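You operate a simulated robot arm through the tools that you are given. There is no shell and no other tool. Be economical: measure what you need, move in short steps, check, and stop when the job is done.

The job below is to be done with a simulated robot arm. You get a single attempt, and the scene is never put back.

## Task
Put the yellow greeting card away in the wooden box and shut the lid.
Fine: lift the hasp first and let it down again after; stand the card upright inside; the other cards stay out.
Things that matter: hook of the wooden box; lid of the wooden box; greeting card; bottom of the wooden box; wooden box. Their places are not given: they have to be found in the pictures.

It is judged by the outcome, as a careful person would: the job done as asked, and still so three seconds after it is handed in. It fails if anything else is knocked over, pushed out of place, dropped, spilled or broken. A push-on lid holds only when it is set on centred and level and pressed home; a screw cap is set on level and turned clockwise until tight.

## Robot
A 7-joint arm with a two-finger parallel gripper, fixed in place. Base frame: the origin is at the foot of the arm, x ahead of it, y to its left, z up. Lengths are in m, angles in degrees, forces in N, time in s.
With the tool pointing down near the work surface it reaches from about 0.4 to 0.9 m from the base axis. Its first joint turns from -115.0 to 115.0 degrees. Payload 3.91 kg.
The TCP is the grasp point between the finger pads, 0.03 m short of the fingertips. In the tool frame z runs along the fingers and y along their closing line. Largest opening 0.11 m; finger width 0.02, thickness 0.01; the body of the gripper, 0.048 by 0.112 m, starts 0.055 m behind the TCP.
Orientation is told as [roll, pitch, yaw] about the base's x, y, z axes, in that order, counted from this pose: with the fingers straight down and closing along the base's y, the tool's x points along the base's -x, its y along +y and its z along -z.

## Interface
- The arm moves only by the tool arm_command. Its argument "series" is a list of rows, each an object (a shift or turn left out is 0, a gripper value left out holds the last) with "angular": the turn, a rotation vector about the tool's x, y, z in degrees, a list of three; "linear": the shift along the tool's x, y, z in m, a list of three; "gripper": the finger opening in m, from 0 to 0.11. In form: [{"angular": [ax, ay, az], "linear": [x, y, z], "gripper": gripper}, ...]. A call has 1 to 12 rows; each row shifts and turns the commanded pose from where the row before left it, along the tool's axes as they then stand. Rows are played at 5 a second. More than 0.05 m and 8.6 degrees between two rows, or a gripper value outside its range, and nothing of the call is played. A pose out of reach is approached as far as the arm can. The call stops where the force on the tool passes 40 N (or 10 N more than at its start, if that is more) or the arm is blocked; 0.2 s more then pass. The fingers move at their own pace (about 0.153 m/s each) and stop on an object; they squeeze with about 36 N. The grip force told is the motor's: it shows also when the fingers shut on nothing. Time passes only in rows, and 0.2 s behind the last, so rows that do not move let the fingers close. The reply holds the time, the measured pose of the TCP, the force on the tool along the base axes, the opening and the grip force, in the units named above and with some noise.
- Cameras (640 x 400 px; columns grow to the right, rows downward): "scene" is fixed at [0.2147, 0.6627, 1.6141]; the picture's right is [-0.95, -0.32, 0.00], its down [-0.14, 0.41, -0.90] and it looks along [0.29, -0.85, -0.43] (base axes); focal length 374 px, centre (320, 200). "wrist" rides on the gripper at [-0.036, 0, -0.057] in the tool frame; the picture's right is [0.00, -1.00, 0.00], its down [0.97, 0.00, -0.24] and it looks along [0.24, 0.00, 0.97] (tool axes); focal length 218 px, centre (320, 200).
- camera(camera): a new picture of that camera. The clock stands still meanwhile.
- raise_lower(by): slides the trunk up (or, below 0, down) by that many m; the arm rides with it, the base frame stays. It gives what a move gives, with no picture.
- pixel_to_xyz(camera, pixels): for up to 12 pixels [column, row] of the newest picture of that camera ("zoom" is the newest enlarged one), the place [x, y, z] in the base frame of the surface seen there, good to about 0.002 m, but the place of the scene camera against the robot may be out by one fixed shift of up to 0.018 m in any direction. The clock stands still meanwhile.
- close_up(camera, box): a new picture of the part [left, top, right, bottom] of that camera's present view, enlarged. The clock stands still meanwhile.
- close_job(): hands the job in; it is judged then, once.

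Go step by step. Measure first, check grasps and placings, and put right what went wrong. The budget is 80 turns and 38 pictures, counting those below and the enlarged ones. Unless the task says otherwise, let go and move clear before handing in, and close with one line.

The tools are called after "Request:" by a JSON object that holds its "api" and its "payload". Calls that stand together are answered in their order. arm_command: Moves the arm, as the interface text tells. Its arguments: {"type":"object","properties":{"series":{"type":"array"}},"required":["series"]} The other tools are called the same way: raise_lower (by) slides the trunk up or down; camera (camera) takes a picture; pixel_to_xyz (camera, pixels) gives the place of the surface under pixels of a picture; close_up (camera, box) takes an enlarged picture of a part of a camera's view; close_job () hands the job in.

At the start:

```text
time: 0.0
tool_pos: [0.2933, -0.4122, 1.2679]
tcp_rot: [0.0, 0.0, 0.0]
contact_force: [0.3, 0.6, 0.0]
opening: 0.1099
finger_force: 0.1
trunk travel left (down, up): [-0.75, 0.24]
```

scene: 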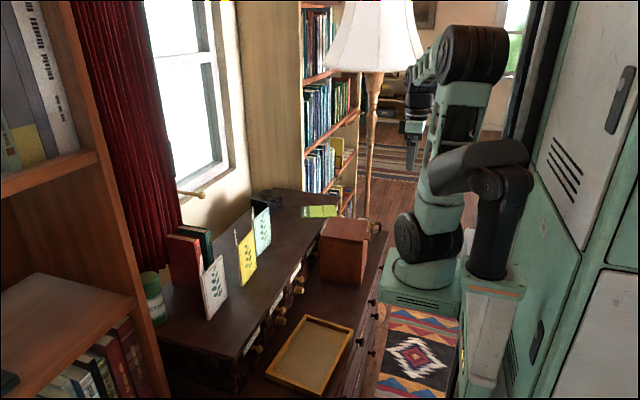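
wrist: 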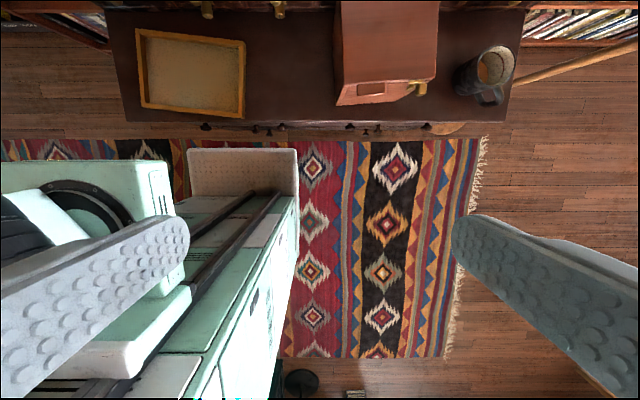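

The scene shows a brown box near (345,250) and a card stand with white, yellow and pale cards near (245,255). I will enlarge these two areas.

Request:
{"api": "close_up", "payload": {"camera": "scene", "box": [140, 180, 300, 330]}}

Request:
{"api": "close_up", "payload": {"camera": "scene", "box": [280, 190, 400, 300]}}

Request:
{"api": "pixel_to_xyz", "payload": {"camera": "scene", "pixels": [[323, 233], [330, 220], [369, 221], [367, 242], [364, 285], [321, 277], [247, 255], [240, 285], [256, 273], [238, 243], [255, 230], [376, 228]]}}

Request:
{"api": "pixel_to_xyz", "payload": {"camera": "wrist", "pixels": [[345, 10], [338, 104], [430, 78], [438, 5], [372, 88], [418, 89], [400, 40], [350, 50], [190, 75], [485, 75]]}}

```text
2.67 times, centred on (220, 255) of scene
```

zoom: 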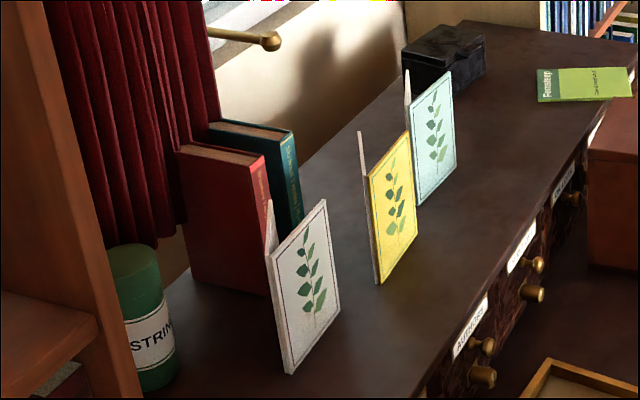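

```text
3.64 times, centred on (340, 245) of scene
```

zoom: 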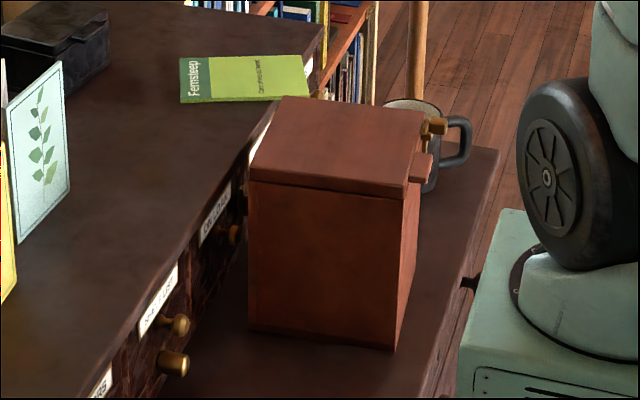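

```text
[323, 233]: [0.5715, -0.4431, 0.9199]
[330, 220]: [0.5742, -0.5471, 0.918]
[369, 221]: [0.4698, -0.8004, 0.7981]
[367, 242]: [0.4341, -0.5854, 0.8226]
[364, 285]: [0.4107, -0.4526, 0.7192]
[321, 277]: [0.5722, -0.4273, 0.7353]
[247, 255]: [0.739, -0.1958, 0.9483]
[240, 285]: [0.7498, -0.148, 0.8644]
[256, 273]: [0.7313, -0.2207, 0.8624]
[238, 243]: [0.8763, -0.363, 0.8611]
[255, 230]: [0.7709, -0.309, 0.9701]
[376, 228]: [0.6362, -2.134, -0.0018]
```

```text
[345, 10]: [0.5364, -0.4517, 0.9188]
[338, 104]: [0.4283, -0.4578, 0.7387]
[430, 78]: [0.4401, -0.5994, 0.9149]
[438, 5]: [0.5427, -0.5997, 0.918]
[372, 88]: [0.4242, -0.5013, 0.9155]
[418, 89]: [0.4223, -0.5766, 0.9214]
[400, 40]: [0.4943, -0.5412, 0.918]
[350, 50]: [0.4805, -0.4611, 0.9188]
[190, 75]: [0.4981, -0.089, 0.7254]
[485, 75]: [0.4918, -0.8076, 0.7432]
```

The wrist view gives the box as x 0.43–0.58, y −0.60 to −0.45, top z 0.918, with a lip and brass hook on its front near wrist (418,89). I will enlarge that.

Request:
{"api": "close_up", "payload": {"camera": "wrist", "box": [320, 0, 480, 110]}}

Request:
{"api": "close_up", "payload": {"camera": "scene", "box": [340, 210, 390, 250]}}

```text
3.64 times, centred on (400, 55) of wrist
```

zoom: 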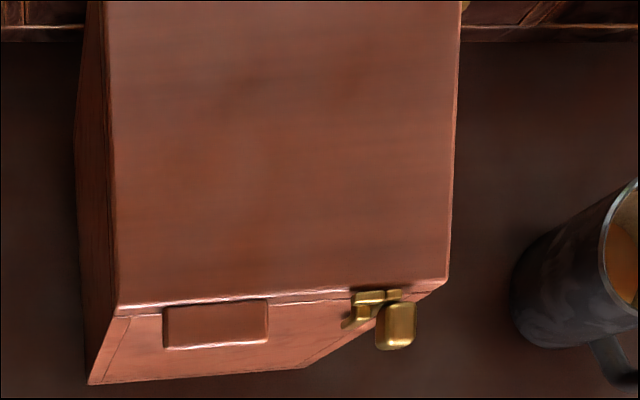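

```text
10.00 times, centred on (365, 230) of scene
```

zoom: 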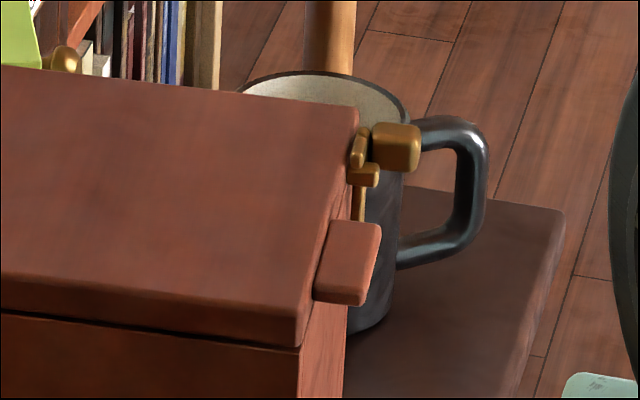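

The hook sits at the right of the front face (zoom 395,325), with a knob sticking out. I'll tilt the wrist forward to view the front of the box.

Request:
{"api": "arm_command", "payload": {"series": [{"angular": [0, -8, 0], "linear": [0, -0.023, 0]}, {"angular": [0, -8, 0], "linear": [0, -0.023, 0]}, {"angular": [0, -8, 0], "linear": [0, -0.023, 0]}, {"angular": [0, -8, 0], "linear": [0, -0.023, 0]}, {"angular": [0, -8, 0], "linear": [0, -0.023, 0]}, {"angular": [0, -8, 0], "linear": [0, -0.023, 0]}, {"angular": [0, -8, 0]}]}}

Request:
{"api": "camera", "payload": {"camera": "wrist"}}

```text
time: 1.6
tool_pos: [0.2924, -0.5499, 1.2672]
tcp_rot: [0.0, -56.0, 0.0]
contact_force: [-0.6, 0.4, -0.8]
opening: 0.11
finger_force: 0.0
trunk travel left (down, up): [-0.75, 0.24]
```

```text
31 pictures are left
```

wrist: 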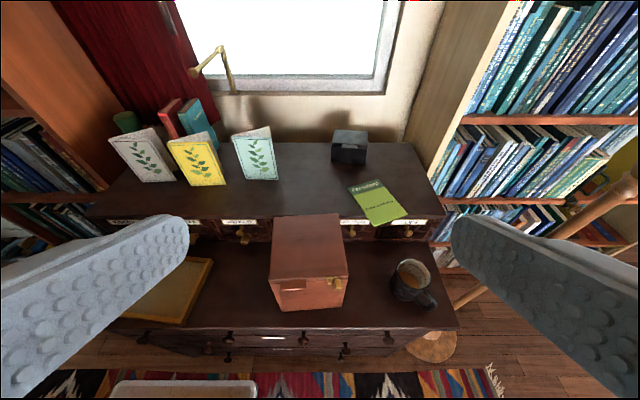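

All is visible: yellow card at (197,160), box front with hook at (337,283). I'll zoom both and measure.

Request:
{"api": "close_up", "payload": {"camera": "wrist", "box": [90, 110, 290, 235]}}

Request:
{"api": "pixel_to_xyz", "payload": {"camera": "wrist", "pixels": [[170, 145], [207, 138], [188, 184], [224, 182], [198, 160], [150, 160], [256, 155], [275, 145], [238, 140], [240, 175], [160, 130], [172, 175]]}}

Request:
{"api": "raise_lower", "payload": {"by": -0.2}}

Request:
{"api": "camera", "payload": {"camera": "wrist"}}

```text
3.20 times, centred on (190, 172) of wrist
```

zoom: 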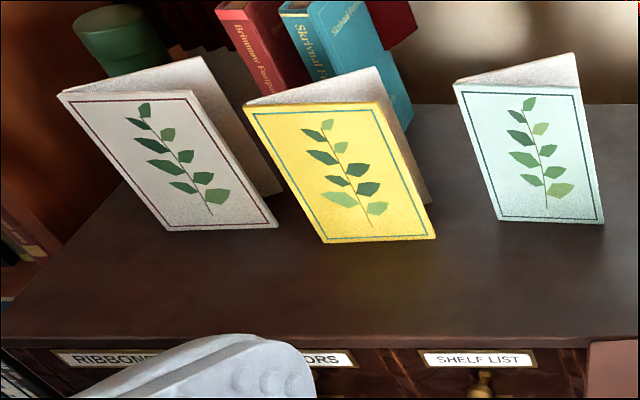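

```text
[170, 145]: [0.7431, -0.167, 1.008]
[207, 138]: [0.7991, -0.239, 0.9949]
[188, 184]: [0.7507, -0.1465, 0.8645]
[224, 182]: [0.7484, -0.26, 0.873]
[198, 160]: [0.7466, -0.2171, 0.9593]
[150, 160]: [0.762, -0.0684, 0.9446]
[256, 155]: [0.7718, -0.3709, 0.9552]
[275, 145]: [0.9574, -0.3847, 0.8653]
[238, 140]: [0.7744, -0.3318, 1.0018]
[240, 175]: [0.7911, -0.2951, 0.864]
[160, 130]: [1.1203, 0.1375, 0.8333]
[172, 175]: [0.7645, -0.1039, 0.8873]
```

```text
time: 3.8
tool_pos: [0.2918, -0.5497, 1.0685]
tcp_rot: [0.0, -56.1, 0.0]
contact_force: [0.3, 0.4, 0.5]
opening: 0.1098
finger_force: 0.1
trunk travel left (down, up): [-0.55, 0.44]
```

```text
29 pictures are left
```

wrist: 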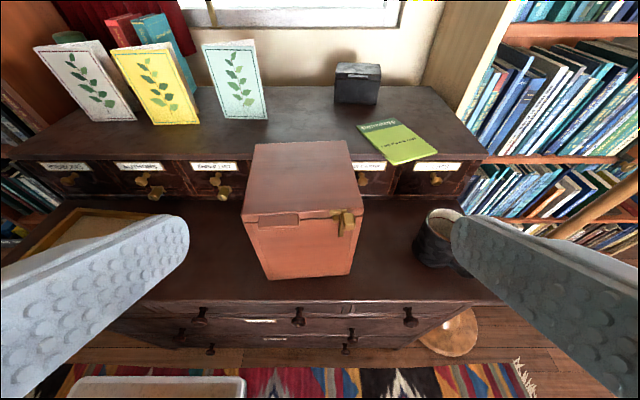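

The front face is now visible; the hook is around (345,218). I'll zoom and measure it.

Request:
{"api": "close_up", "payload": {"camera": "wrist", "box": [230, 190, 390, 290]}}

Request:
{"api": "pixel_to_xyz", "payload": {"camera": "wrist", "pixels": [[247, 214], [360, 208], [262, 220], [296, 218], [296, 225], [337, 213], [345, 218], [350, 214], [347, 228], [340, 236], [352, 270], [265, 277]]}}

Request:
{"api": "pixel_to_xyz", "payload": {"camera": "wrist", "pixels": [[258, 144], [348, 142], [256, 150], [345, 150], [113, 54], [152, 43], [153, 122], [197, 122], [150, 52], [195, 95]]}}

```text
4.00 times, centred on (310, 240) of wrist
```

zoom: 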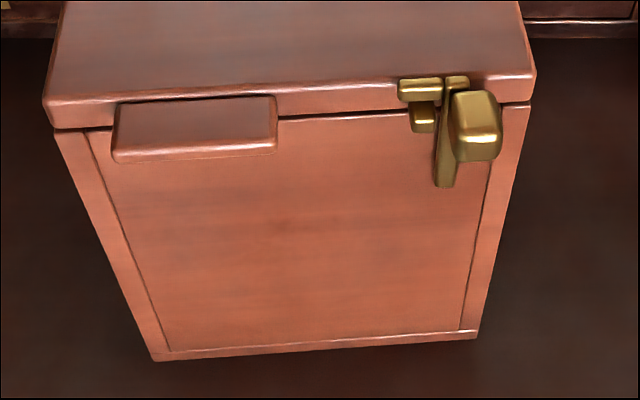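

```text
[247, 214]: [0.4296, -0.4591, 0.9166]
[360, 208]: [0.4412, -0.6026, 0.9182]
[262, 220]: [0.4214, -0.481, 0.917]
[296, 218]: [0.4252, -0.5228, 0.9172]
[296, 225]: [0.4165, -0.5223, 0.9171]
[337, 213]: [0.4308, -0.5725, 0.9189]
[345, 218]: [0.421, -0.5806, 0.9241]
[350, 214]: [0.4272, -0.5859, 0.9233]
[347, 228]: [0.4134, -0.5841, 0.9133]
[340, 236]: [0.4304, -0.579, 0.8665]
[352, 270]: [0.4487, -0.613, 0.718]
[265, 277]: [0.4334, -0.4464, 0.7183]
```

```text
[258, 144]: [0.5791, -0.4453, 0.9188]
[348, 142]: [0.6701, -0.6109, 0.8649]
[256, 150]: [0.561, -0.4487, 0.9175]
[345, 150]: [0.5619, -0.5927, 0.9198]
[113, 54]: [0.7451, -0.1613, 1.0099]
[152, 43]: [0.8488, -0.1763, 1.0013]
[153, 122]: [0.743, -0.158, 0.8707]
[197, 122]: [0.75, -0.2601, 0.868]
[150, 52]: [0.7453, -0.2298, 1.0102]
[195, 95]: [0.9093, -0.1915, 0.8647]
```

The hook assembly is at zoom (450,130). I need a tighter look to understand its pivot.

Request:
{"api": "close_up", "payload": {"camera": "wrist", "box": [322, 204, 366, 240]}}

Request:
{"api": "pixel_to_xyz", "payload": {"camera": "zoom", "pixels": [[100, 100], [320, 100], [320, 200], [320, 300], [260, 350], [440, 200], [440, 300], [480, 230], [180, 150], [180, 200], [200, 60], [290, 60]]}}

```text
11.11 times, centred on (344, 222) of wrist
```

zoom: 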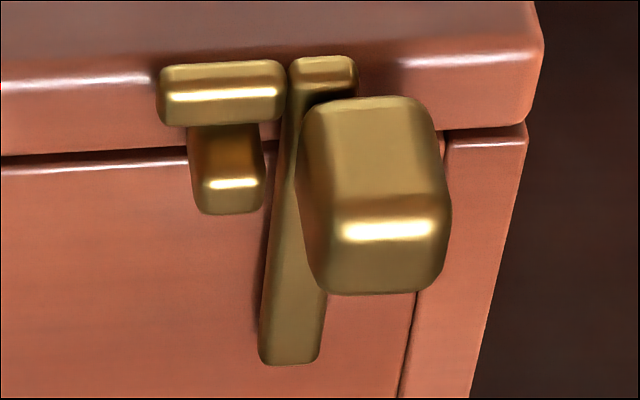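

```text
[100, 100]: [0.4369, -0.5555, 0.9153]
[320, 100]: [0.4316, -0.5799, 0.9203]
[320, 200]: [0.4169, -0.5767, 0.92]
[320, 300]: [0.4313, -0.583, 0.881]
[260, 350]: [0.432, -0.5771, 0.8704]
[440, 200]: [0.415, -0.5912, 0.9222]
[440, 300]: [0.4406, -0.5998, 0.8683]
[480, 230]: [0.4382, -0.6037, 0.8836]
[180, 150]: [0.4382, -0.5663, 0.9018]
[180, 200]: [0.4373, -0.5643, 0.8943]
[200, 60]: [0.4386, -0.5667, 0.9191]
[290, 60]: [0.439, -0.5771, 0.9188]
```

The close view shows a bar at (290,250) with a knob, and a T-shaped piece at (220,100) beside it. I'll measure these parts to work out how they move.

Request:
{"api": "pixel_to_xyz", "payload": {"camera": "zoom", "pixels": [[220, 72], [220, 95], [220, 118], [225, 140], [230, 185], [232, 205], [325, 68], [285, 180], [290, 250], [290, 345], [375, 230], [375, 280]]}}

Request:
{"api": "pixel_to_xyz", "payload": {"camera": "zoom", "pixels": [[375, 105], [375, 200], [310, 150], [165, 90], [278, 90], [60, 95], [60, 150], [60, 180], [60, 130], [420, 110], [120, 200], [350, 350]]}}

```text
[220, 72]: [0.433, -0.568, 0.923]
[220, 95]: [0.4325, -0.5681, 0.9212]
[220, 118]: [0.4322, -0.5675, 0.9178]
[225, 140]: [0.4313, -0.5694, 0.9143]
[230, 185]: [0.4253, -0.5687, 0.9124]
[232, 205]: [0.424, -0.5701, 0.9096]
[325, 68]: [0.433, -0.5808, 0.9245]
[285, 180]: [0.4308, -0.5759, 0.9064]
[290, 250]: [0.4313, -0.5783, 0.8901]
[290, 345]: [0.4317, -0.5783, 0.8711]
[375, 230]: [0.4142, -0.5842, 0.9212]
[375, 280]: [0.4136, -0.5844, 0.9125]
```

```text
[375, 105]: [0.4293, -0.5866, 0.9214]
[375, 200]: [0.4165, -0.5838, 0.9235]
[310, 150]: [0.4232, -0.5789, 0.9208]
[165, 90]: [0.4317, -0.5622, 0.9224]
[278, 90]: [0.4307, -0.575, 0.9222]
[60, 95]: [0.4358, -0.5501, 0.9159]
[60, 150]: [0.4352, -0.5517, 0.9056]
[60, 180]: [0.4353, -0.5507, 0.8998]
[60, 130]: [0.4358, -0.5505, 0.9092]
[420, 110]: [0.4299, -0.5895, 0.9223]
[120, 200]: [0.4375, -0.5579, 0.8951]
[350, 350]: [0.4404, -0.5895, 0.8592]
```

Readings: the bar is at x≈0.431, z 0.870–0.925. Its claw is at z≈0.92 and sits over a peg at y≈−0.568. The knob is at y −0.578..−0.592 and reaches out to x 0.413. It looks like a swing hook pivoted low on the body, so pushing the knob toward −y should free it. I'll close the fingers and approach just left of the knob.

Request:
{"api": "arm_command", "payload": {"series": [{"linear": [0.0292, 0, 0], "gripper": 0}, {"linear": [0.0292, 0, 0]}, {"linear": [0, 0, 0.04]}, {"linear": [0, 0, 0.04]}, {"linear": [0, 0, 0.04]}, {"linear": [0, 0, 0.02]}]}}

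Request:
{"api": "camera", "payload": {"camera": "wrist"}}

```text
time: 5.2
tool_pos: [0.3737, -0.5499, 0.9396]
tcp_rot: [0.0, -56.0, -0.1]
contact_force: [0.7, 0.2, 0.2]
opening: 0.0
finger_force: 36.2
trunk travel left (down, up): [-0.55, 0.44]
```

```text
26 pictures are left
```

wrist: 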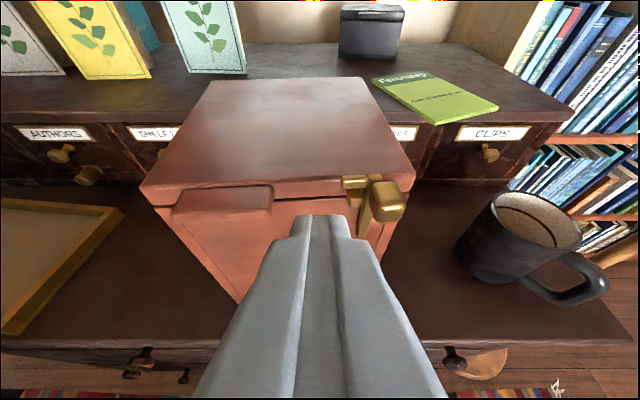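

The tip is at (322,215), just left of the knob at (388,200). I'll go the last 18 mm, then push toward −y in small steps.

Request:
{"api": "arm_command", "payload": {"series": [{"linear": [-0.0028, 0, 0.0178]}, {"linear": [0, -0.01, 0]}, {"linear": [0, -0.01, 0.001]}, {"linear": [0, -0.01, 0.001]}, {"linear": [0, -0.01, 0.001]}]}}

Request:
{"api": "close_up", "payload": {"camera": "wrist", "box": [220, 120, 480, 290]}}

```text
time: 6.4
tool_pos: [0.394, -0.5901, 0.9306]
tcp_rot: [0.0, -56.0, 0.0]
contact_force: [-0.3, 0.2, -0.5]
opening: 0.0
finger_force: 36.2
trunk travel left (down, up): [-0.55, 0.44]
```

```text
2.35 times, centred on (350, 205) of wrist
```

zoom: 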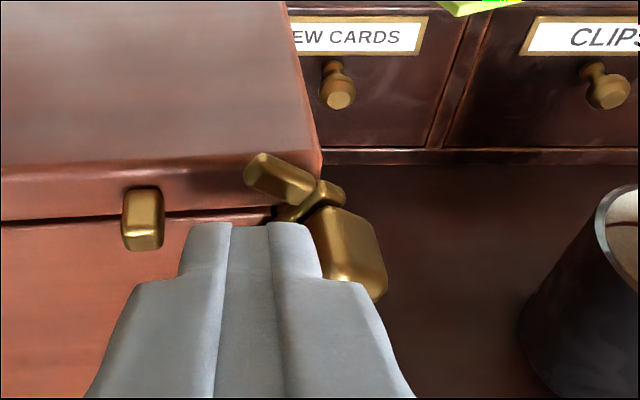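

The hook has swung about 30° and its claw is clear of the peg (zoom 143,218). I'll push further and a little lower so it stays open.

Request:
{"api": "arm_command", "payload": {"series": [{"linear": [0.003, -0.008, 0.002]}, {"linear": [0.004, -0.008, 0.003]}, {"linear": [0.004, -0.006, 0.003]}, {"linear": [0, 0.015, 0]}, {"linear": [0, 0.02, -0.03]}]}}

Request:
{"api": "close_up", "payload": {"camera": "wrist", "box": [220, 120, 480, 290]}}

```text
time: 7.6
tool_pos: [0.3699, -0.5768, 0.936]
tcp_rot: [0.0, -56.0, 0.0]
contact_force: [0.5, -0.3, -0.3]
opening: 0.0
finger_force: 35.7
trunk travel left (down, up): [-0.55, 0.44]
```

```text
2.35 times, centred on (350, 205) of wrist
```

zoom: 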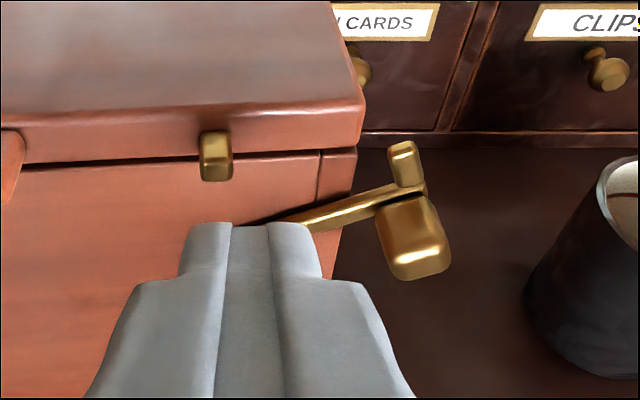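

The hook now lies open at about 80° and stays there. I'll back off and turn the tool horizontal (pitch −90) in front of the lid tab.

Request:
{"api": "arm_command", "payload": {"series": [{"linear": [0, 0.01, -0.04]}, {"linear": [0, 0.02, -0.04]}, {"linear": [0, 0.02, 0], "angular": [0, -8.5, 0]}, {"linear": [0, 0.02, 0], "angular": [0, -8.5, 0]}, {"linear": [0, 0.006, 0], "angular": [0, -8.5, 0]}, {"angular": [0, -8.5, 0]}]}}

Request:
{"api": "camera", "payload": {"camera": "wrist"}}

```text
time: 9.0
tool_pos: [0.3042, -0.4986, 0.9812]
tcp_rot: [172.7, -89.9, -172.8]
contact_force: [0.0, -0.1, 0.3]
opening: 0.0
finger_force: 36.1
trunk travel left (down, up): [-0.55, 0.44]
```

```text
23 pictures are left
```

wrist: 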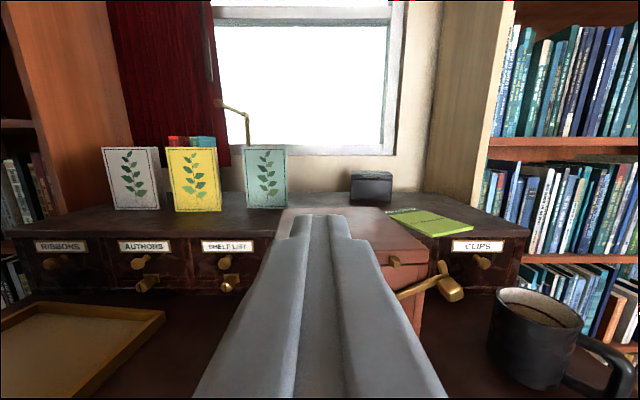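

A horizontal tool pose is reachable. Now I'll align it to the box yaw (~5°), roll 90° so the fingers close vertically, and open them.

Request:
{"api": "arm_command", "payload": {"series": [{"angular": [-5, 0, 0], "gripper": 0.06}, {"angular": [0, 0, 8.2]}, {"angular": [0, 0, 8.2]}, {"angular": [0, 0, 8.2]}, {"angular": [0, 0, 8.2]}, {"angular": [0, 0, 8.2]}, {"angular": [0, 0, 8.2]}, {"angular": [0, 0, 8.2]}, {"angular": [0, 0, 8.2]}, {"angular": [0, 0, 8.2]}, {"angular": [0, 0, 8.2]}, {"angular": [0, 0, 8.0]}]}}

Request:
{"api": "raise_lower", "payload": {"by": -0.06}}

Request:
{"api": "camera", "payload": {"camera": "wrist"}}

```text
time: 11.6
tool_pos: [0.3039, -0.5006, 0.979]
tcp_rot: [90.0, 0.1, -85.0]
contact_force: [0.5, 0.0, 0.0]
opening: 0.06
finger_force: 0.0
trunk travel left (down, up): [-0.55, 0.44]
```

```text
time: 12.6
tool_pos: [0.304, -0.5007, 0.92]
tcp_rot: [90.0, 0.0, -85.0]
contact_force: [0.4, 0.3, -0.3]
opening: 0.06
finger_force: 0.0
trunk travel left (down, up): [-0.49, 0.5]
```

```text
22 pictures are left
```

wrist: 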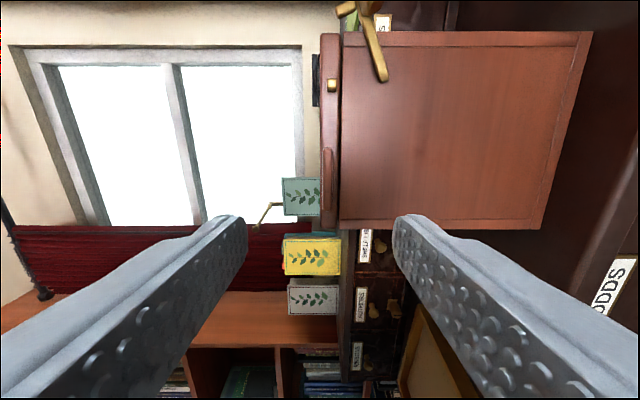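

Picture right is world down here. The tab is at (328,185), between the finger lines. I'll measure its edges.

Request:
{"api": "close_up", "payload": {"camera": "wrist", "box": [280, 130, 376, 230]}}

Request:
{"api": "pixel_to_xyz", "payload": {"camera": "wrist", "pixels": [[324, 160], [331, 160], [328, 150], [328, 190], [324, 190], [331, 190], [328, 215], [334, 190], [330, 100], [338, 100], [342, 100], [324, 120]]}}

```text
4.00 times, centred on (328, 180) of wrist
```

zoom: 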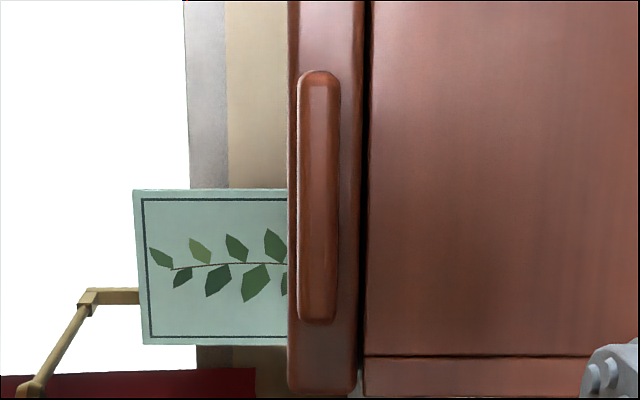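

```text
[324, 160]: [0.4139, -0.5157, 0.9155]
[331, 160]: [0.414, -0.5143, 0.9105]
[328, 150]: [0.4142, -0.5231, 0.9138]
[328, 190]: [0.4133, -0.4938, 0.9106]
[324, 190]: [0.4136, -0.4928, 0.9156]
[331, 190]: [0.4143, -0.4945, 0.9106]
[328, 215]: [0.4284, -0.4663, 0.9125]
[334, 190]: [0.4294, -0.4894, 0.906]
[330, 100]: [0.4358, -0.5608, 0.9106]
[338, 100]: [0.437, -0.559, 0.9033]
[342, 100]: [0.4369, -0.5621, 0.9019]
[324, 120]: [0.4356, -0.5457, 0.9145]
```

The tab spans z 0.908–0.9165 and y −0.527..−0.480, and sticks out to x 0.4135. I'll move in so the tips overlap it by about 13 mm, then grip.

Request:
{"api": "arm_command", "payload": {"series": [{"linear": [-0.0094, -0.008, 0.03]}, {"linear": [0, 0, 0.03]}, {"linear": [0, 0, 0.02]}, {"linear": [0, 0, 0.0125]}, {"gripper": 0.03}, {"gripper": 0.005}, {}, {}]}}

Request:
{"api": "camera", "payload": {"camera": "wrist"}}

```text
time: 14.4
tool_pos: [0.3952, -0.5021, 0.9134]
tcp_rot: [90.1, -0.1, -85.0]
contact_force: [2.7, -1.9, 10.0]
opening: 0.0077
finger_force: 36.3
trunk travel left (down, up): [-0.49, 0.5]
```

```text
20 pictures are left
```

wrist: 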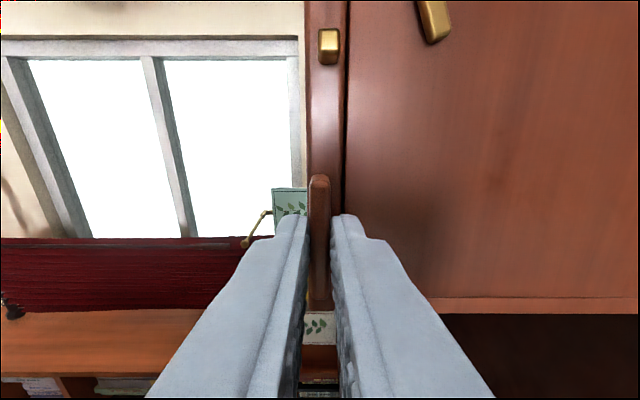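

The grip holds the tab (opening 7.7 mm). I'll start lifting the lid along an arc about the back hinge (radius ≈0.19 m) in 6° steps and watch the force.

Request:
{"api": "arm_command", "payload": {"series": [{"angular": [6, 0, 0], "linear": [0, 0.02, 0.0019]}, {"angular": [6, 0, 0], "linear": [0, 0.02, 0.0019]}, {"angular": [6, 0, 0], "linear": [0, 0.02, 0.0019]}]}}

Request:
{"api": "camera", "payload": {"camera": "scene"}}

```text
time: 15.2
tool_pos: [0.4069, -0.5008, 0.9712]
tcp_rot: [71.9, 0.0, -85.1]
contact_force: [4.2, -5.8, 0.4]
opening: 0.0078
finger_force: 35.6
trunk travel left (down, up): [-0.49, 0.5]
```

```text
19 pictures are left
```

scene: 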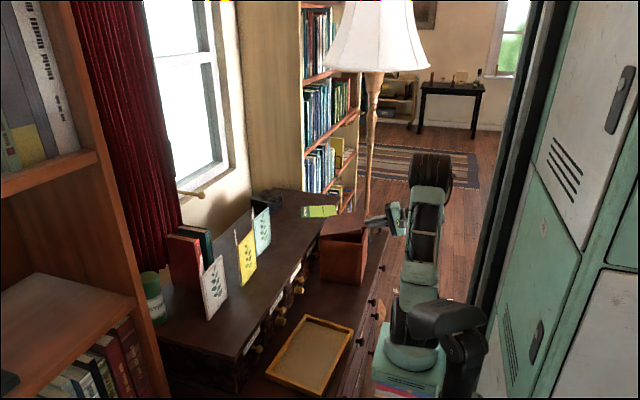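

The lid is rising and forces are low. I'll continue the arc.

Request:
{"api": "arm_command", "payload": {"series": [{"angular": [6, 0, 0], "linear": [0, 0.02, 0.0019]}, {"angular": [6, 0, 0], "linear": [0, 0.02, 0.0019]}, {"angular": [6, 0, 0], "linear": [0, 0.02, 0.0019]}, {"angular": [6, 0, 0], "linear": [0, 0.02, 0.0019]}, {"angular": [6, 0, 0], "linear": [0, 0.02, 0.0019]}, {"angular": [6, 0, 0], "linear": [0, 0.02, 0.0019]}]}}

```text
time: 16.6
tool_pos: [0.4813, -0.4946, 1.065]
tcp_rot: [36.0, -0.1, -85.0]
contact_force: [-7.2, -3.5, 10.2]
opening: 0.0078
finger_force: 36.0
trunk travel left (down, up): [-0.49, 0.5]
```

Force is building along the tool axis (about 12 N outward), so my path is slightly too tight. I'll ease the radial part and continue.

Request:
{"api": "arm_command", "payload": {"series": [{"linear": [0, 0, -0.002]}, {"angular": [6, 0, 0], "linear": [0, 0.02, 0.0014]}, {"angular": [6, 0, 0], "linear": [0, 0.02, 0.0014]}, {"angular": [6, 0, 0], "linear": [0, 0.02, 0.0014]}, {"angular": [6, 0, 0], "linear": [0, 0.02, 0.0014]}]}}

```text
time: 17.8
tool_pos: [0.5532, -0.4894, 1.0952]
tcp_rot: [12.0, 0.1, -85.0]
contact_force: [2.7, 0.7, -5.0]
opening: 0.0075
finger_force: 36.1
trunk travel left (down, up): [-0.49, 0.5]
```

Request:
{"api": "arm_command", "payload": {"series": [{"angular": [6, 0, 0], "linear": [0, 0.02, 0.0019]}, {"angular": [6, 0, 0], "linear": [0, 0.02, 0.0019]}, {"angular": [6, 0, 0], "linear": [0, 0.02, 0.0016]}, {"angular": [6, 0, 0], "linear": [0, 0.02, 0.0016]}]}}

Request:
{"api": "camera", "payload": {"camera": "scene"}}

```text
time: 18.8
tool_pos: [0.6337, -0.4823, 1.0929]
tcp_rot: [-12.1, 0.0, -85.1]
contact_force: [0.3, -2.3, -7.9]
opening: 0.0075
finger_force: 35.6
trunk travel left (down, up): [-0.49, 0.5]
```

```text
18 pictures are left
```

scene: 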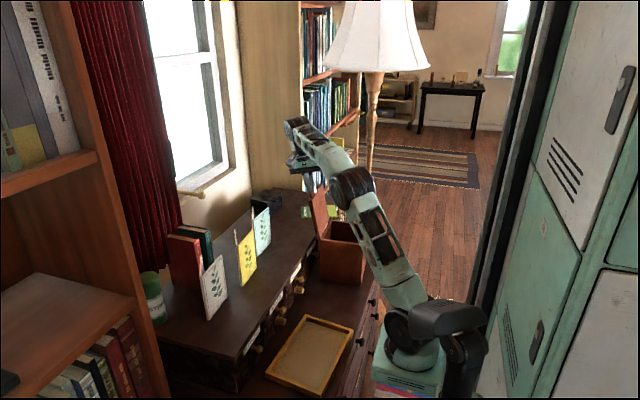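

The lid is open to about 102°. I'll lean it a bit further to find any stop, then let go.

Request:
{"api": "arm_command", "payload": {"series": [{"angular": [4, 0, 0], "linear": [0, 0.0134, 0.0018]}, {}]}}

```text
time: 19.4
tool_pos: [0.6464, -0.4803, 1.0882]
tcp_rot: [-16.1, 0.0, -85.1]
contact_force: [-2.4, -4.6, -6.4]
opening: 0.008
finger_force: 36.4
trunk travel left (down, up): [-0.49, 0.5]
```

No hard stop yet; the forces are small. I'll open the fingers slowly and withdraw upward.

Request:
{"api": "arm_command", "payload": {"series": [{"gripper": 0.012}, {"gripper": 0.02}, {"gripper": 0.03}, {"linear": [0, 0, -0.03]}, {"linear": [0, 0, -0.04]}, {"linear": [0, 0, -0.04]}]}}

Request:
{"api": "camera", "payload": {"camera": "scene"}}

Request:
{"api": "camera", "payload": {"camera": "wrist"}}

```text
time: 20.8
tool_pos: [0.6401, -0.4714, 1.109]
tcp_rot: [-15.8, -0.3, -85.0]
contact_force: [-0.8, 0.3, 0.8]
opening: 0.03
finger_force: 0.1
out of reach, approached as far as the arm can: row 4, 5, 6
trunk travel left (down, up): [-0.49, 0.5]
```

```text
17 pictures are left
```

scene: 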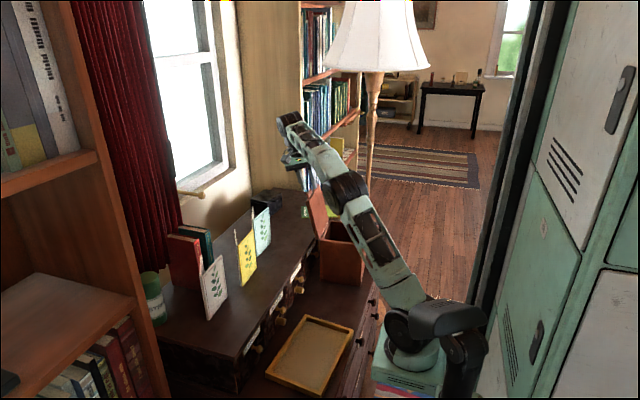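

```text
16 pictures are left
```

wrist: 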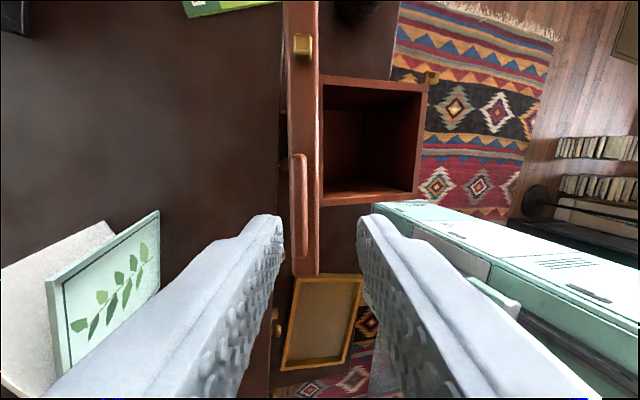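

The lid stays open and the fingers are clear, but the arm is nearly stretched out. I'll measure the box interior from this view, then raise the trunk.

Request:
{"api": "pixel_to_xyz", "payload": {"camera": "wrist", "pixels": [[423, 88], [418, 140], [412, 203], [370, 80], [370, 198], [330, 195], [328, 85], [350, 150], [385, 150], [370, 125], [405, 195], [412, 95]]}}

Request:
{"api": "raise_lower", "payload": {"by": 0.25}}

Request:
{"api": "camera", "payload": {"camera": "wrist"}}

```text
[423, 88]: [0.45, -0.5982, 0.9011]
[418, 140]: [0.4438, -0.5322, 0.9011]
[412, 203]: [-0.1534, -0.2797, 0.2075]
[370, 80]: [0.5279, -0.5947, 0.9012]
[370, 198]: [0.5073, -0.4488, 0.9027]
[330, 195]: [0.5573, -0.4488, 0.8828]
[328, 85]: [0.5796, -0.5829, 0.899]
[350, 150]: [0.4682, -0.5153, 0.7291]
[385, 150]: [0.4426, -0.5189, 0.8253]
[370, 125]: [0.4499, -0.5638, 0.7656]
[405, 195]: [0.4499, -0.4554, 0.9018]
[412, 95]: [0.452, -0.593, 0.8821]
```

```text
time: 23.4
tool_pos: [0.6385, -0.4727, 1.3605]
tcp_rot: [-15.6, -0.2, -85.0]
contact_force: [-0.2, -0.5, 0.2]
opening: 0.0301
finger_force: 0.0
trunk travel left (down, up): [-0.74, 0.25]
```

```text
15 pictures are left
```

wrist: 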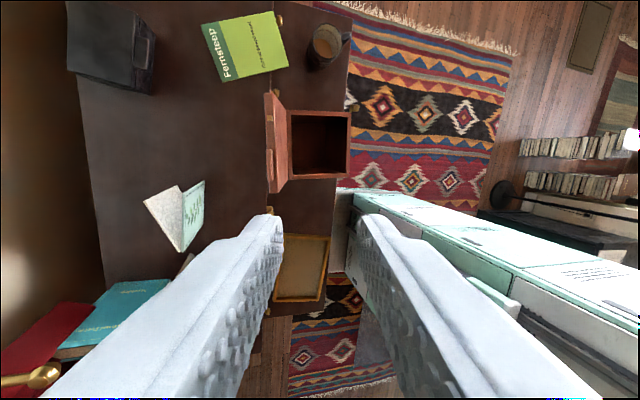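

I'm clear of the lid. The box interior is x≈0.45–0.575, y≈−0.59 to −0.455, with the floor at z≈0.729. I'll level the tool and move above the yellow card.

Request:
{"api": "arm_command", "payload": {"series": [{"angular": [-8, 0, 0]}, {"angular": [-8, 0, 0]}, {"linear": [0.04, 0.02, 0]}, {"linear": [0.04, 0.02, 0]}, {"linear": [0.04, 0.02, 0]}, {"linear": [0.04, 0.02, 0]}, {"linear": [0.04, 0.02, 0]}, {"linear": [0.03, 0.01, 0]}]}}

Request:
{"api": "raise_lower", "payload": {"by": -0.16}}

Request:
{"api": "camera", "payload": {"camera": "wrist"}}

```text
time: 25.1
tool_pos: [0.7267, -0.2359, 1.359]
tcp_rot: [0.1, -0.2, -85.0]
contact_force: [0.7, 0.5, 0.3]
opening: 0.0302
finger_force: 0.0
trunk travel left (down, up): [-0.74, 0.25]
```

```text
time: 27.0
tool_pos: [0.7263, -0.2359, 1.1973]
tcp_rot: [0.3, -0.3, -85.0]
contact_force: [0.6, 0.0, -0.3]
opening: 0.03
finger_force: 0.0
trunk travel left (down, up): [-0.58, 0.41]
```

```text
14 pictures are left
```

wrist: 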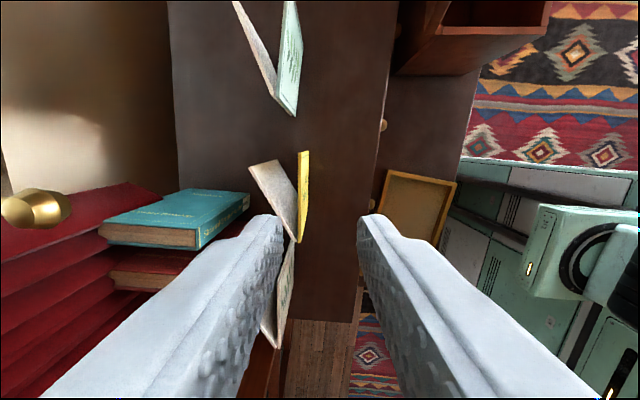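

The V of the yellow card is visible from above: the front panel top edge is near (303,155)–(298,240) and the back panel opens toward (250,165). I'll zoom and measure.

Request:
{"api": "close_up", "payload": {"camera": "wrist", "box": [230, 130, 350, 260]}}

Request:
{"api": "pixel_to_xyz", "payload": {"camera": "wrist", "pixels": [[303, 153], [309, 153], [303, 200], [299, 238], [252, 167], [275, 163], [277, 200], [270, 190], [290, 230], [262, 165], [307, 190], [302, 175]]}}

```text
3.08 times, centred on (290, 195) of wrist
```

zoom: 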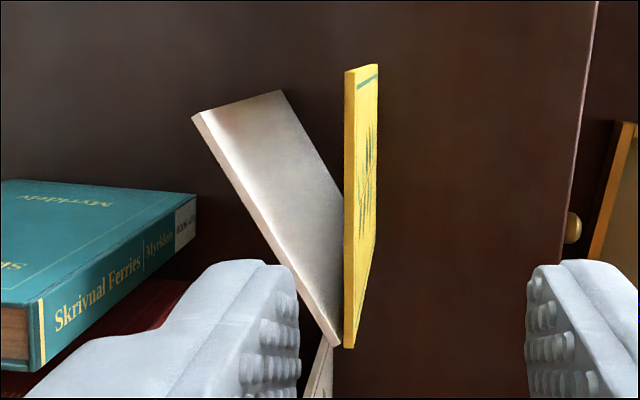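

```text
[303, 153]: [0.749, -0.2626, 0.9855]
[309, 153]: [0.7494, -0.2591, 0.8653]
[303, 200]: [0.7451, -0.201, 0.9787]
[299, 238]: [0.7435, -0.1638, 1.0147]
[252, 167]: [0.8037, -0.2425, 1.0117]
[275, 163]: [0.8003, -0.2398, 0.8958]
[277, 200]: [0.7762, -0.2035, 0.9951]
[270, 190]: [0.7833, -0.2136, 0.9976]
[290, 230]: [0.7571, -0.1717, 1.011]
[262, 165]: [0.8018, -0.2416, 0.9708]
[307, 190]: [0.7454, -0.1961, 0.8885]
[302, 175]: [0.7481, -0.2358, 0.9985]
```

The card's front panel runs x≈0.746–0.751, y −0.16 to −0.262, with top at z≈1.013. The back panel is at x≈0.795 near the open end, so one finger fits inside the V. I'll align and stop just above it to check.

Request:
{"api": "arm_command", "payload": {"series": [{"angular": [0, 0, 2.2], "linear": [-0.001, 0.0237, 0], "gripper": 0.022}, {"linear": [0, 0, 0.045]}, {"linear": [0, 0, 0.045]}, {"linear": [0, 0, 0.045]}, {"linear": [0, 0, 0.01]}]}}

Request:
{"api": "camera", "payload": {"camera": "wrist"}}

```text
time: 28.2
tool_pos: [0.7498, -0.2349, 1.0534]
tcp_rot: [0.2, -0.2, -87.2]
contact_force: [0.9, -0.1, 0.1]
opening: 0.0222
finger_force: 0.0
trunk travel left (down, up): [-0.58, 0.41]
```

```text
12 pictures are left
```

wrist: 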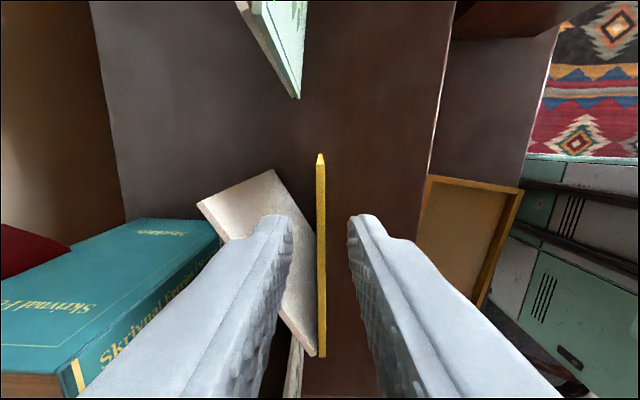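

The front panel edge (320,160–350) is centred between the fingers, and the left finger is over the inside of the V. I'll descend 50 mm and close.

Request:
{"api": "arm_command", "payload": {"series": [{"linear": [0, 0, 0.02]}, {"linear": [0, 0, 0.02]}, {"linear": [0, 0, 0.01]}, {"gripper": 0.012}, {"gripper": 0.0}, {}, {}]}}

Request:
{"api": "close_up", "payload": {"camera": "wrist", "box": [180, 100, 480, 400]}}

```text
time: 29.8
tool_pos: [0.7493, -0.2339, 1.0009]
tcp_rot: [0.2, -0.2, -87.1]
contact_force: [-0.5, 0.6, 0.9]
opening: 0.0027
finger_force: 36.0
trunk travel left (down, up): [-0.58, 0.41]
```

```text
1.33 times, centred on (330, 250) of wrist
```

zoom: 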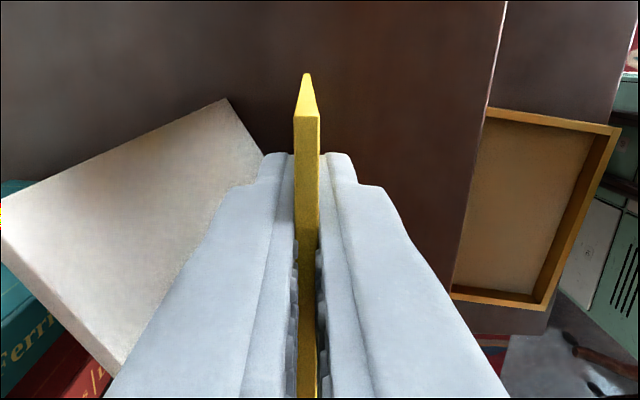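

The card is held (2.7 mm panel). I'll lift with the trunk and move it in −x first, to keep clear of the pale card and the lid.

Request:
{"api": "raise_lower", "payload": {"by": 0.1}}

Request:
{"api": "arm_command", "payload": {"series": [{"linear": [0.0015, -0.03, 0]}, {"linear": [0.0015, -0.03, 0]}, {"linear": [0.0015, -0.03, 0]}, {"linear": [0.0015, -0.03, 0]}, {"linear": [0.0015, -0.03, 0]}, {"linear": [0.0015, -0.03, 0]}, {"linear": [0.0015, -0.03, 0]}, {"linear": [0.0015, -0.03, 0]}, {"linear": [0.0015, -0.023, 0]}]}}

Request:
{"api": "camera", "payload": {"camera": "scene"}}

```text
time: 31.1
tool_pos: [0.7499, -0.2335, 1.1018]
tcp_rot: [0.2, -0.2, -87.2]
contact_force: [0.6, -0.4, -0.6]
opening: 0.0027
finger_force: 36.0
trunk travel left (down, up): [-0.68, 0.31]
```

```text
time: 33.1
tool_pos: [0.4863, -0.2356, 1.0998]
tcp_rot: [0.2, -0.3, -87.2]
contact_force: [0.2, -0.7, 0.0]
opening: 0.003
finger_force: 36.1
trunk travel left (down, up): [-0.68, 0.31]
```

```text
10 pictures are left
```

scene: 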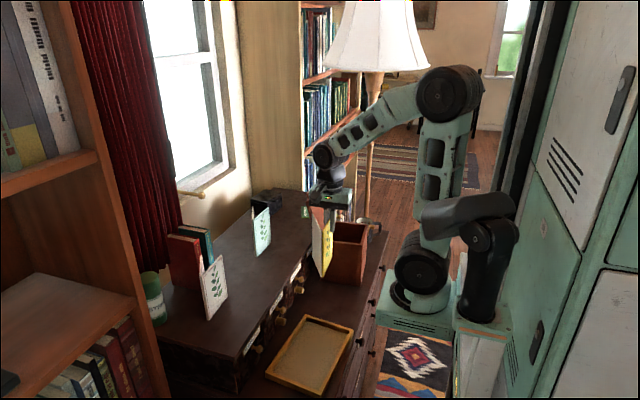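

The card hangs straight and is in front of the lid. I'll turn 2° to the box yaw and move above the opening.

Request:
{"api": "arm_command", "payload": {"series": [{"angular": [0, 0, -2.2]}, {"linear": [-0.0386, -0.0034, 0]}, {"linear": [-0.0386, -0.0034, 0]}, {"linear": [-0.0386, -0.0034, 0]}, {"linear": [-0.0386, -0.0034, 0]}, {"linear": [-0.0386, -0.0034, 0]}, {"linear": [-0.0386, -0.0034, 0]}, {"linear": [-0.0386, -0.0034, 0]}, {"linear": [-0.0386, -0.0034, 0]}]}}

Request:
{"api": "camera", "payload": {"camera": "wrist"}}

```text
time: 35.1
tool_pos: [0.4885, -0.5437, 1.1003]
tcp_rot: [0.2, -0.1, -84.9]
contact_force: [0.2, 0.0, 0.1]
opening: 0.0028
finger_force: 36.0
trunk travel left (down, up): [-0.68, 0.31]
```

```text
9 pictures are left
```

wrist: 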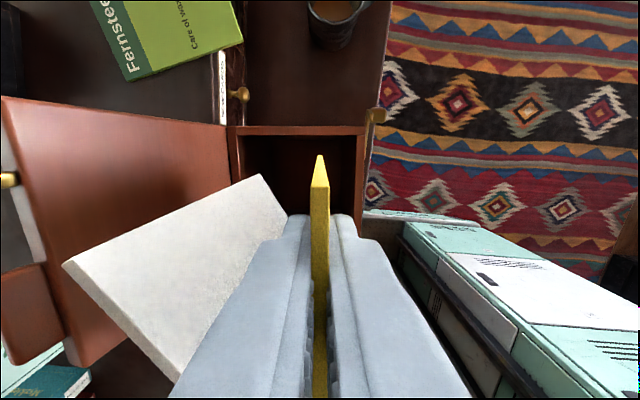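

The opening is visible: its right rim is at row ~130 and its front rim at column ~360. I'll measure inner edges and the card's corners.

Request:
{"api": "pixel_to_xyz", "payload": {"camera": "wrist", "pixels": [[300, 131], [300, 139], [354, 150], [361, 150], [360, 200], [240, 131], [245, 145], [318, 160], [262, 177], [70, 262], [172, 378], [352, 205]]}}

Request:
{"api": "close_up", "payload": {"camera": "wrist", "box": [200, 110, 400, 235]}}

```text
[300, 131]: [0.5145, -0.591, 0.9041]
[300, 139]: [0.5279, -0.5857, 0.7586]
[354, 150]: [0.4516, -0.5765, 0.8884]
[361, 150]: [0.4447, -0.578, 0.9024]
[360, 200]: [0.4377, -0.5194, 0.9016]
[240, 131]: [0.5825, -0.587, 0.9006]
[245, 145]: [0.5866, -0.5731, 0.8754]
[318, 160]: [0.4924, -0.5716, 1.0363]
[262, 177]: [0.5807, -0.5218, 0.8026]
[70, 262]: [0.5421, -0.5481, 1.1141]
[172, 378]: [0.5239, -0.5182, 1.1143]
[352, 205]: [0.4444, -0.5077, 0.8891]
```

```text
3.20 times, centred on (300, 172) of wrist
```

zoom: 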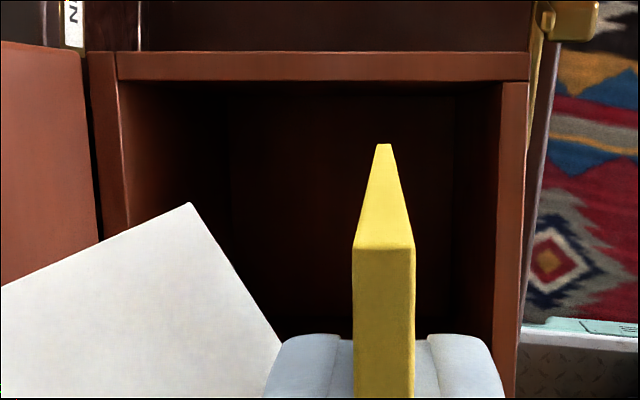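

The card (x 0.483–0.547, y −0.573..−0.471) is centred over the interior (x 0.447–0.585, y −0.586..−0.456). I'll lower 0.17 with the trunk and check before setting it down.

Request:
{"api": "raise_lower", "payload": {"by": -0.17}}

Request:
{"api": "camera", "payload": {"camera": "scene"}}

```text
time: 37.0
tool_pos: [0.4883, -0.5421, 0.9306]
tcp_rot: [0.2, -0.1, -84.9]
contact_force: [0.4, -0.4, -0.1]
opening: 0.0028
finger_force: 35.3
trunk travel left (down, up): [-0.51, 0.48]
```

```text
7 pictures are left
```

scene: 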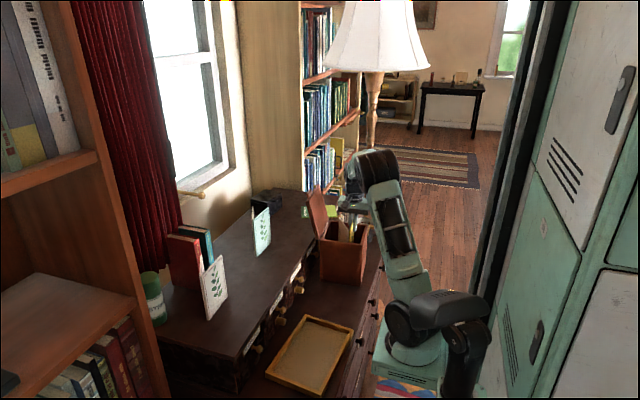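

The card is inside the walls and forces are near zero. I'll lower gently toward the floor.

Request:
{"api": "arm_command", "payload": {"series": [{"linear": [0, 0, 0.02]}, {"linear": [0, 0, 0.02]}, {"linear": [0, 0, 0.015]}, {"linear": [0, 0, 0.004]}, {}]}}

```text
time: 38.2
tool_pos: [0.4874, -0.5431, 0.8718]
tcp_rot: [0.2, -0.1, -85.0]
contact_force: [0.2, -0.4, -0.3]
opening: 0.0027
finger_force: 36.7
trunk travel left (down, up): [-0.51, 0.48]
```

Request:
{"api": "arm_command", "payload": {"series": [{"linear": [0, 0, 0.002]}, {"linear": [0, 0, 0.002]}, {}]}}

```text
time: 39.0
tool_pos: [0.4878, -0.5427, 0.8673]
tcp_rot: [0.1, -0.1, -85.0]
contact_force: [0.2, 0.4, -1.1]
opening: 0.0029
finger_force: 35.5
trunk travel left (down, up): [-0.51, 0.48]
```

Request:
{"api": "arm_command", "payload": {"series": [{"linear": [0, 0, 0.0015]}, {"linear": [0, 0, 0.0015]}, {}]}}

```text
time: 39.8
tool_pos: [0.4886, -0.5425, 0.8663]
tcp_rot: [0.2, -0.2, -85.0]
contact_force: [-0.6, 0.8, 9.4]
opening: 0.0024
finger_force: 35.9
trunk travel left (down, up): [-0.51, 0.48]
```

The card has reached the floor (9 N up). I'll ease off 1 mm, open a little, and withdraw straight up.

Request:
{"api": "arm_command", "payload": {"series": [{"linear": [0, 0, -0.0015]}, {"gripper": 0.008}, {"gripper": 0.018}, {}, {"linear": [0, 0, -0.02]}, {"linear": [0, 0, -0.03]}, {"linear": [0, 0, -0.04]}]}}

Request:
{"api": "raise_lower", "payload": {"by": 0.15}}

Request:
{"api": "camera", "payload": {"camera": "wrist"}}

```text
time: 41.4
tool_pos: [0.4882, -0.5417, 0.9545]
tcp_rot: [0.2, -0.2, -84.9]
contact_force: [-0.4, -0.6, -0.2]
opening: 0.0182
finger_force: 0.0
trunk travel left (down, up): [-0.51, 0.48]
```

```text
time: 43.2
tool_pos: [0.4885, -0.542, 1.1044]
tcp_rot: [0.3, -0.2, -85.1]
contact_force: [0.2, 0.1, -1.1]
opening: 0.0183
finger_force: 0.1
trunk travel left (down, up): [-0.66, 0.33]
```

```text
6 pictures are left
```

wrist: 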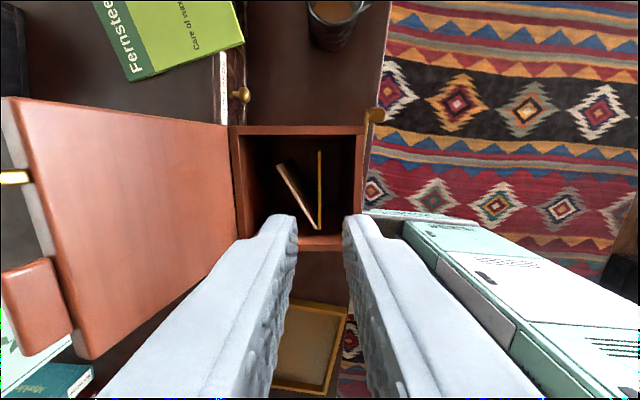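

The card stands upright inside (V at (305,190)), clear of the walls. To shut the lid I'll regrip the tab, so I'll raise, move above the lid edge and tilt by 16°.

Request:
{"api": "raise_lower", "payload": {"by": 0.1}}

Request:
{"api": "arm_command", "payload": {"series": [{"linear": [0.008, 0.031, 0]}, {"linear": [0.008, 0.031, 0]}, {"linear": [0.008, 0.031, 0]}, {"linear": [0.008, 0.031, 0]}, {"linear": [0.008, 0.031, 0]}, {"linear": [0.008, 0.03, 0]}, {"angular": [8, 0, 0], "gripper": 0.035}, {"angular": [8, 0, 0]}]}}

```text
time: 44.5
tool_pos: [0.4873, -0.5423, 1.2055]
tcp_rot: [0.2, -0.2, -84.9]
contact_force: [-0.3, -0.3, -0.3]
opening: 0.0182
finger_force: 0.2
trunk travel left (down, up): [-0.76, 0.23]
```

```text
time: 46.3
tool_pos: [0.6676, -0.4782, 1.2049]
tcp_rot: [-15.9, -0.2, -85.1]
contact_force: [-0.8, -0.3, 0.8]
opening: 0.0353
finger_force: 0.1
trunk travel left (down, up): [-0.76, 0.23]
```

I'm above the lid edge. I'll look once to locate the tab exactly.

Request:
{"api": "camera", "payload": {"camera": "wrist"}}

```text
5 pictures are left
```

wrist: 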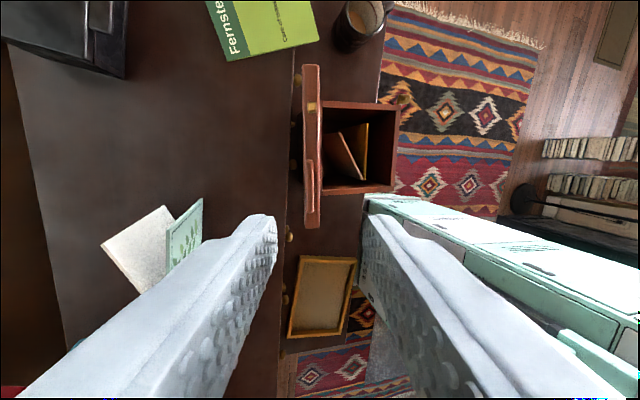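

Request:
{"api": "pixel_to_xyz", "payload": {"camera": "wrist", "pixels": [[310, 165], [306, 180], [314, 180], [310, 195], [308, 170], [312, 190], [310, 75], [310, 130], [318, 80], [318, 220], [310, 180], [312, 205]]}}

```text
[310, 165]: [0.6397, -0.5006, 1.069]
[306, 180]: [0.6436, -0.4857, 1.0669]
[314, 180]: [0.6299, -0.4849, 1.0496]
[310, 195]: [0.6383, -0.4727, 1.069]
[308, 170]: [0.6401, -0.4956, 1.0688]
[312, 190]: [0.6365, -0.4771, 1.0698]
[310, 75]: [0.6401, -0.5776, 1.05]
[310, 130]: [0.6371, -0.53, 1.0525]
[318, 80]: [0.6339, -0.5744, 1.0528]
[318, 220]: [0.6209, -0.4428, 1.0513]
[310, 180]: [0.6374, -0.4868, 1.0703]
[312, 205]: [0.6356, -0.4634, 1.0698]
```

The tab tip is at (0.639, −0.483, 1.07), essentially where I left it. I'll line up above it, raise the arm, and use the trunk to come down so the arm keeps a good posture for the closing arc.

Request:
{"api": "arm_command", "payload": {"series": [{"linear": [-0.0012, -0.024, -0.0452]}, {"linear": [-0.0012, -0.0241, -0.0451]}, {}]}}

Request:
{"api": "raise_lower", "payload": {"by": -0.17}}

```text
refused: row 1 steps farther than a row can; nothing moved
```

```text
time: 47.6
tool_pos: [0.6699, -0.4779, 1.0937]
tcp_rot: [-15.2, -0.7, -84.8]
contact_force: [-0.2, 2.5, 5.5]
opening: 0.0356
finger_force: 1.3
trunk travel left (down, up): [-0.64, 0.35]
stopped: the force on the tool passed its limit (the readings are from after the stop); the commanded pose is now the measured one
```

The arm row was refused and the trunk then lowered the fingers onto the lid edge, stopping on force. I'll raise back up and check for disturbance.

Request:
{"api": "raise_lower", "payload": {"by": 0.06}}

Request:
{"api": "camera", "payload": {"camera": "wrist"}}

```text
time: 48.6
tool_pos: [0.6705, -0.4779, 1.1531]
tcp_rot: [-15.2, -0.9, -84.8]
contact_force: [0.3, 0.4, 0.5]
opening: 0.0351
finger_force: 0.0
trunk travel left (down, up): [-0.7, 0.29]
```

```text
4 pictures are left
```

wrist: 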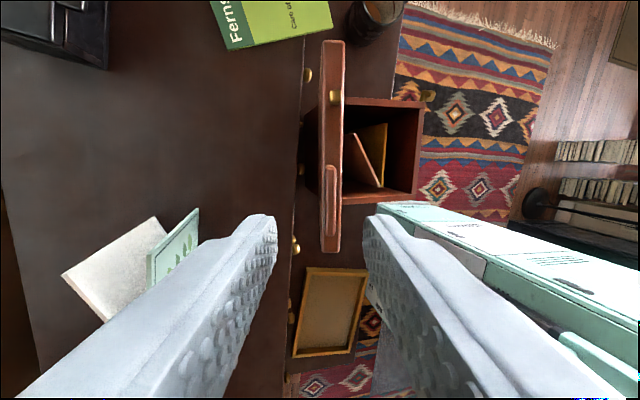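

Nothing is knocked over; the tab is now at (331,195). I'll measure it again.

Request:
{"api": "pixel_to_xyz", "payload": {"camera": "wrist", "pixels": [[331, 175], [331, 195], [327, 185], [335, 185], [331, 205], [332, 60], [333, 240], [331, 185], [400, 103], [415, 150], [326, 195], [336, 200]]}}

```text
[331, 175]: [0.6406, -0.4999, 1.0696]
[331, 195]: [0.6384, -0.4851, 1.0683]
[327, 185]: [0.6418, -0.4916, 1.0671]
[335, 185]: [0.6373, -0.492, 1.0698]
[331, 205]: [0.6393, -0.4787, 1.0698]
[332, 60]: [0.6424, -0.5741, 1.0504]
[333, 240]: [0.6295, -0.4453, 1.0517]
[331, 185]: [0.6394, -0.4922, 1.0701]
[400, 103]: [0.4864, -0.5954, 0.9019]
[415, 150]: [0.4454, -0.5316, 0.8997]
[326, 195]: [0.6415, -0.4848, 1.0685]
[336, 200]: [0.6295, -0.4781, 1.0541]
```

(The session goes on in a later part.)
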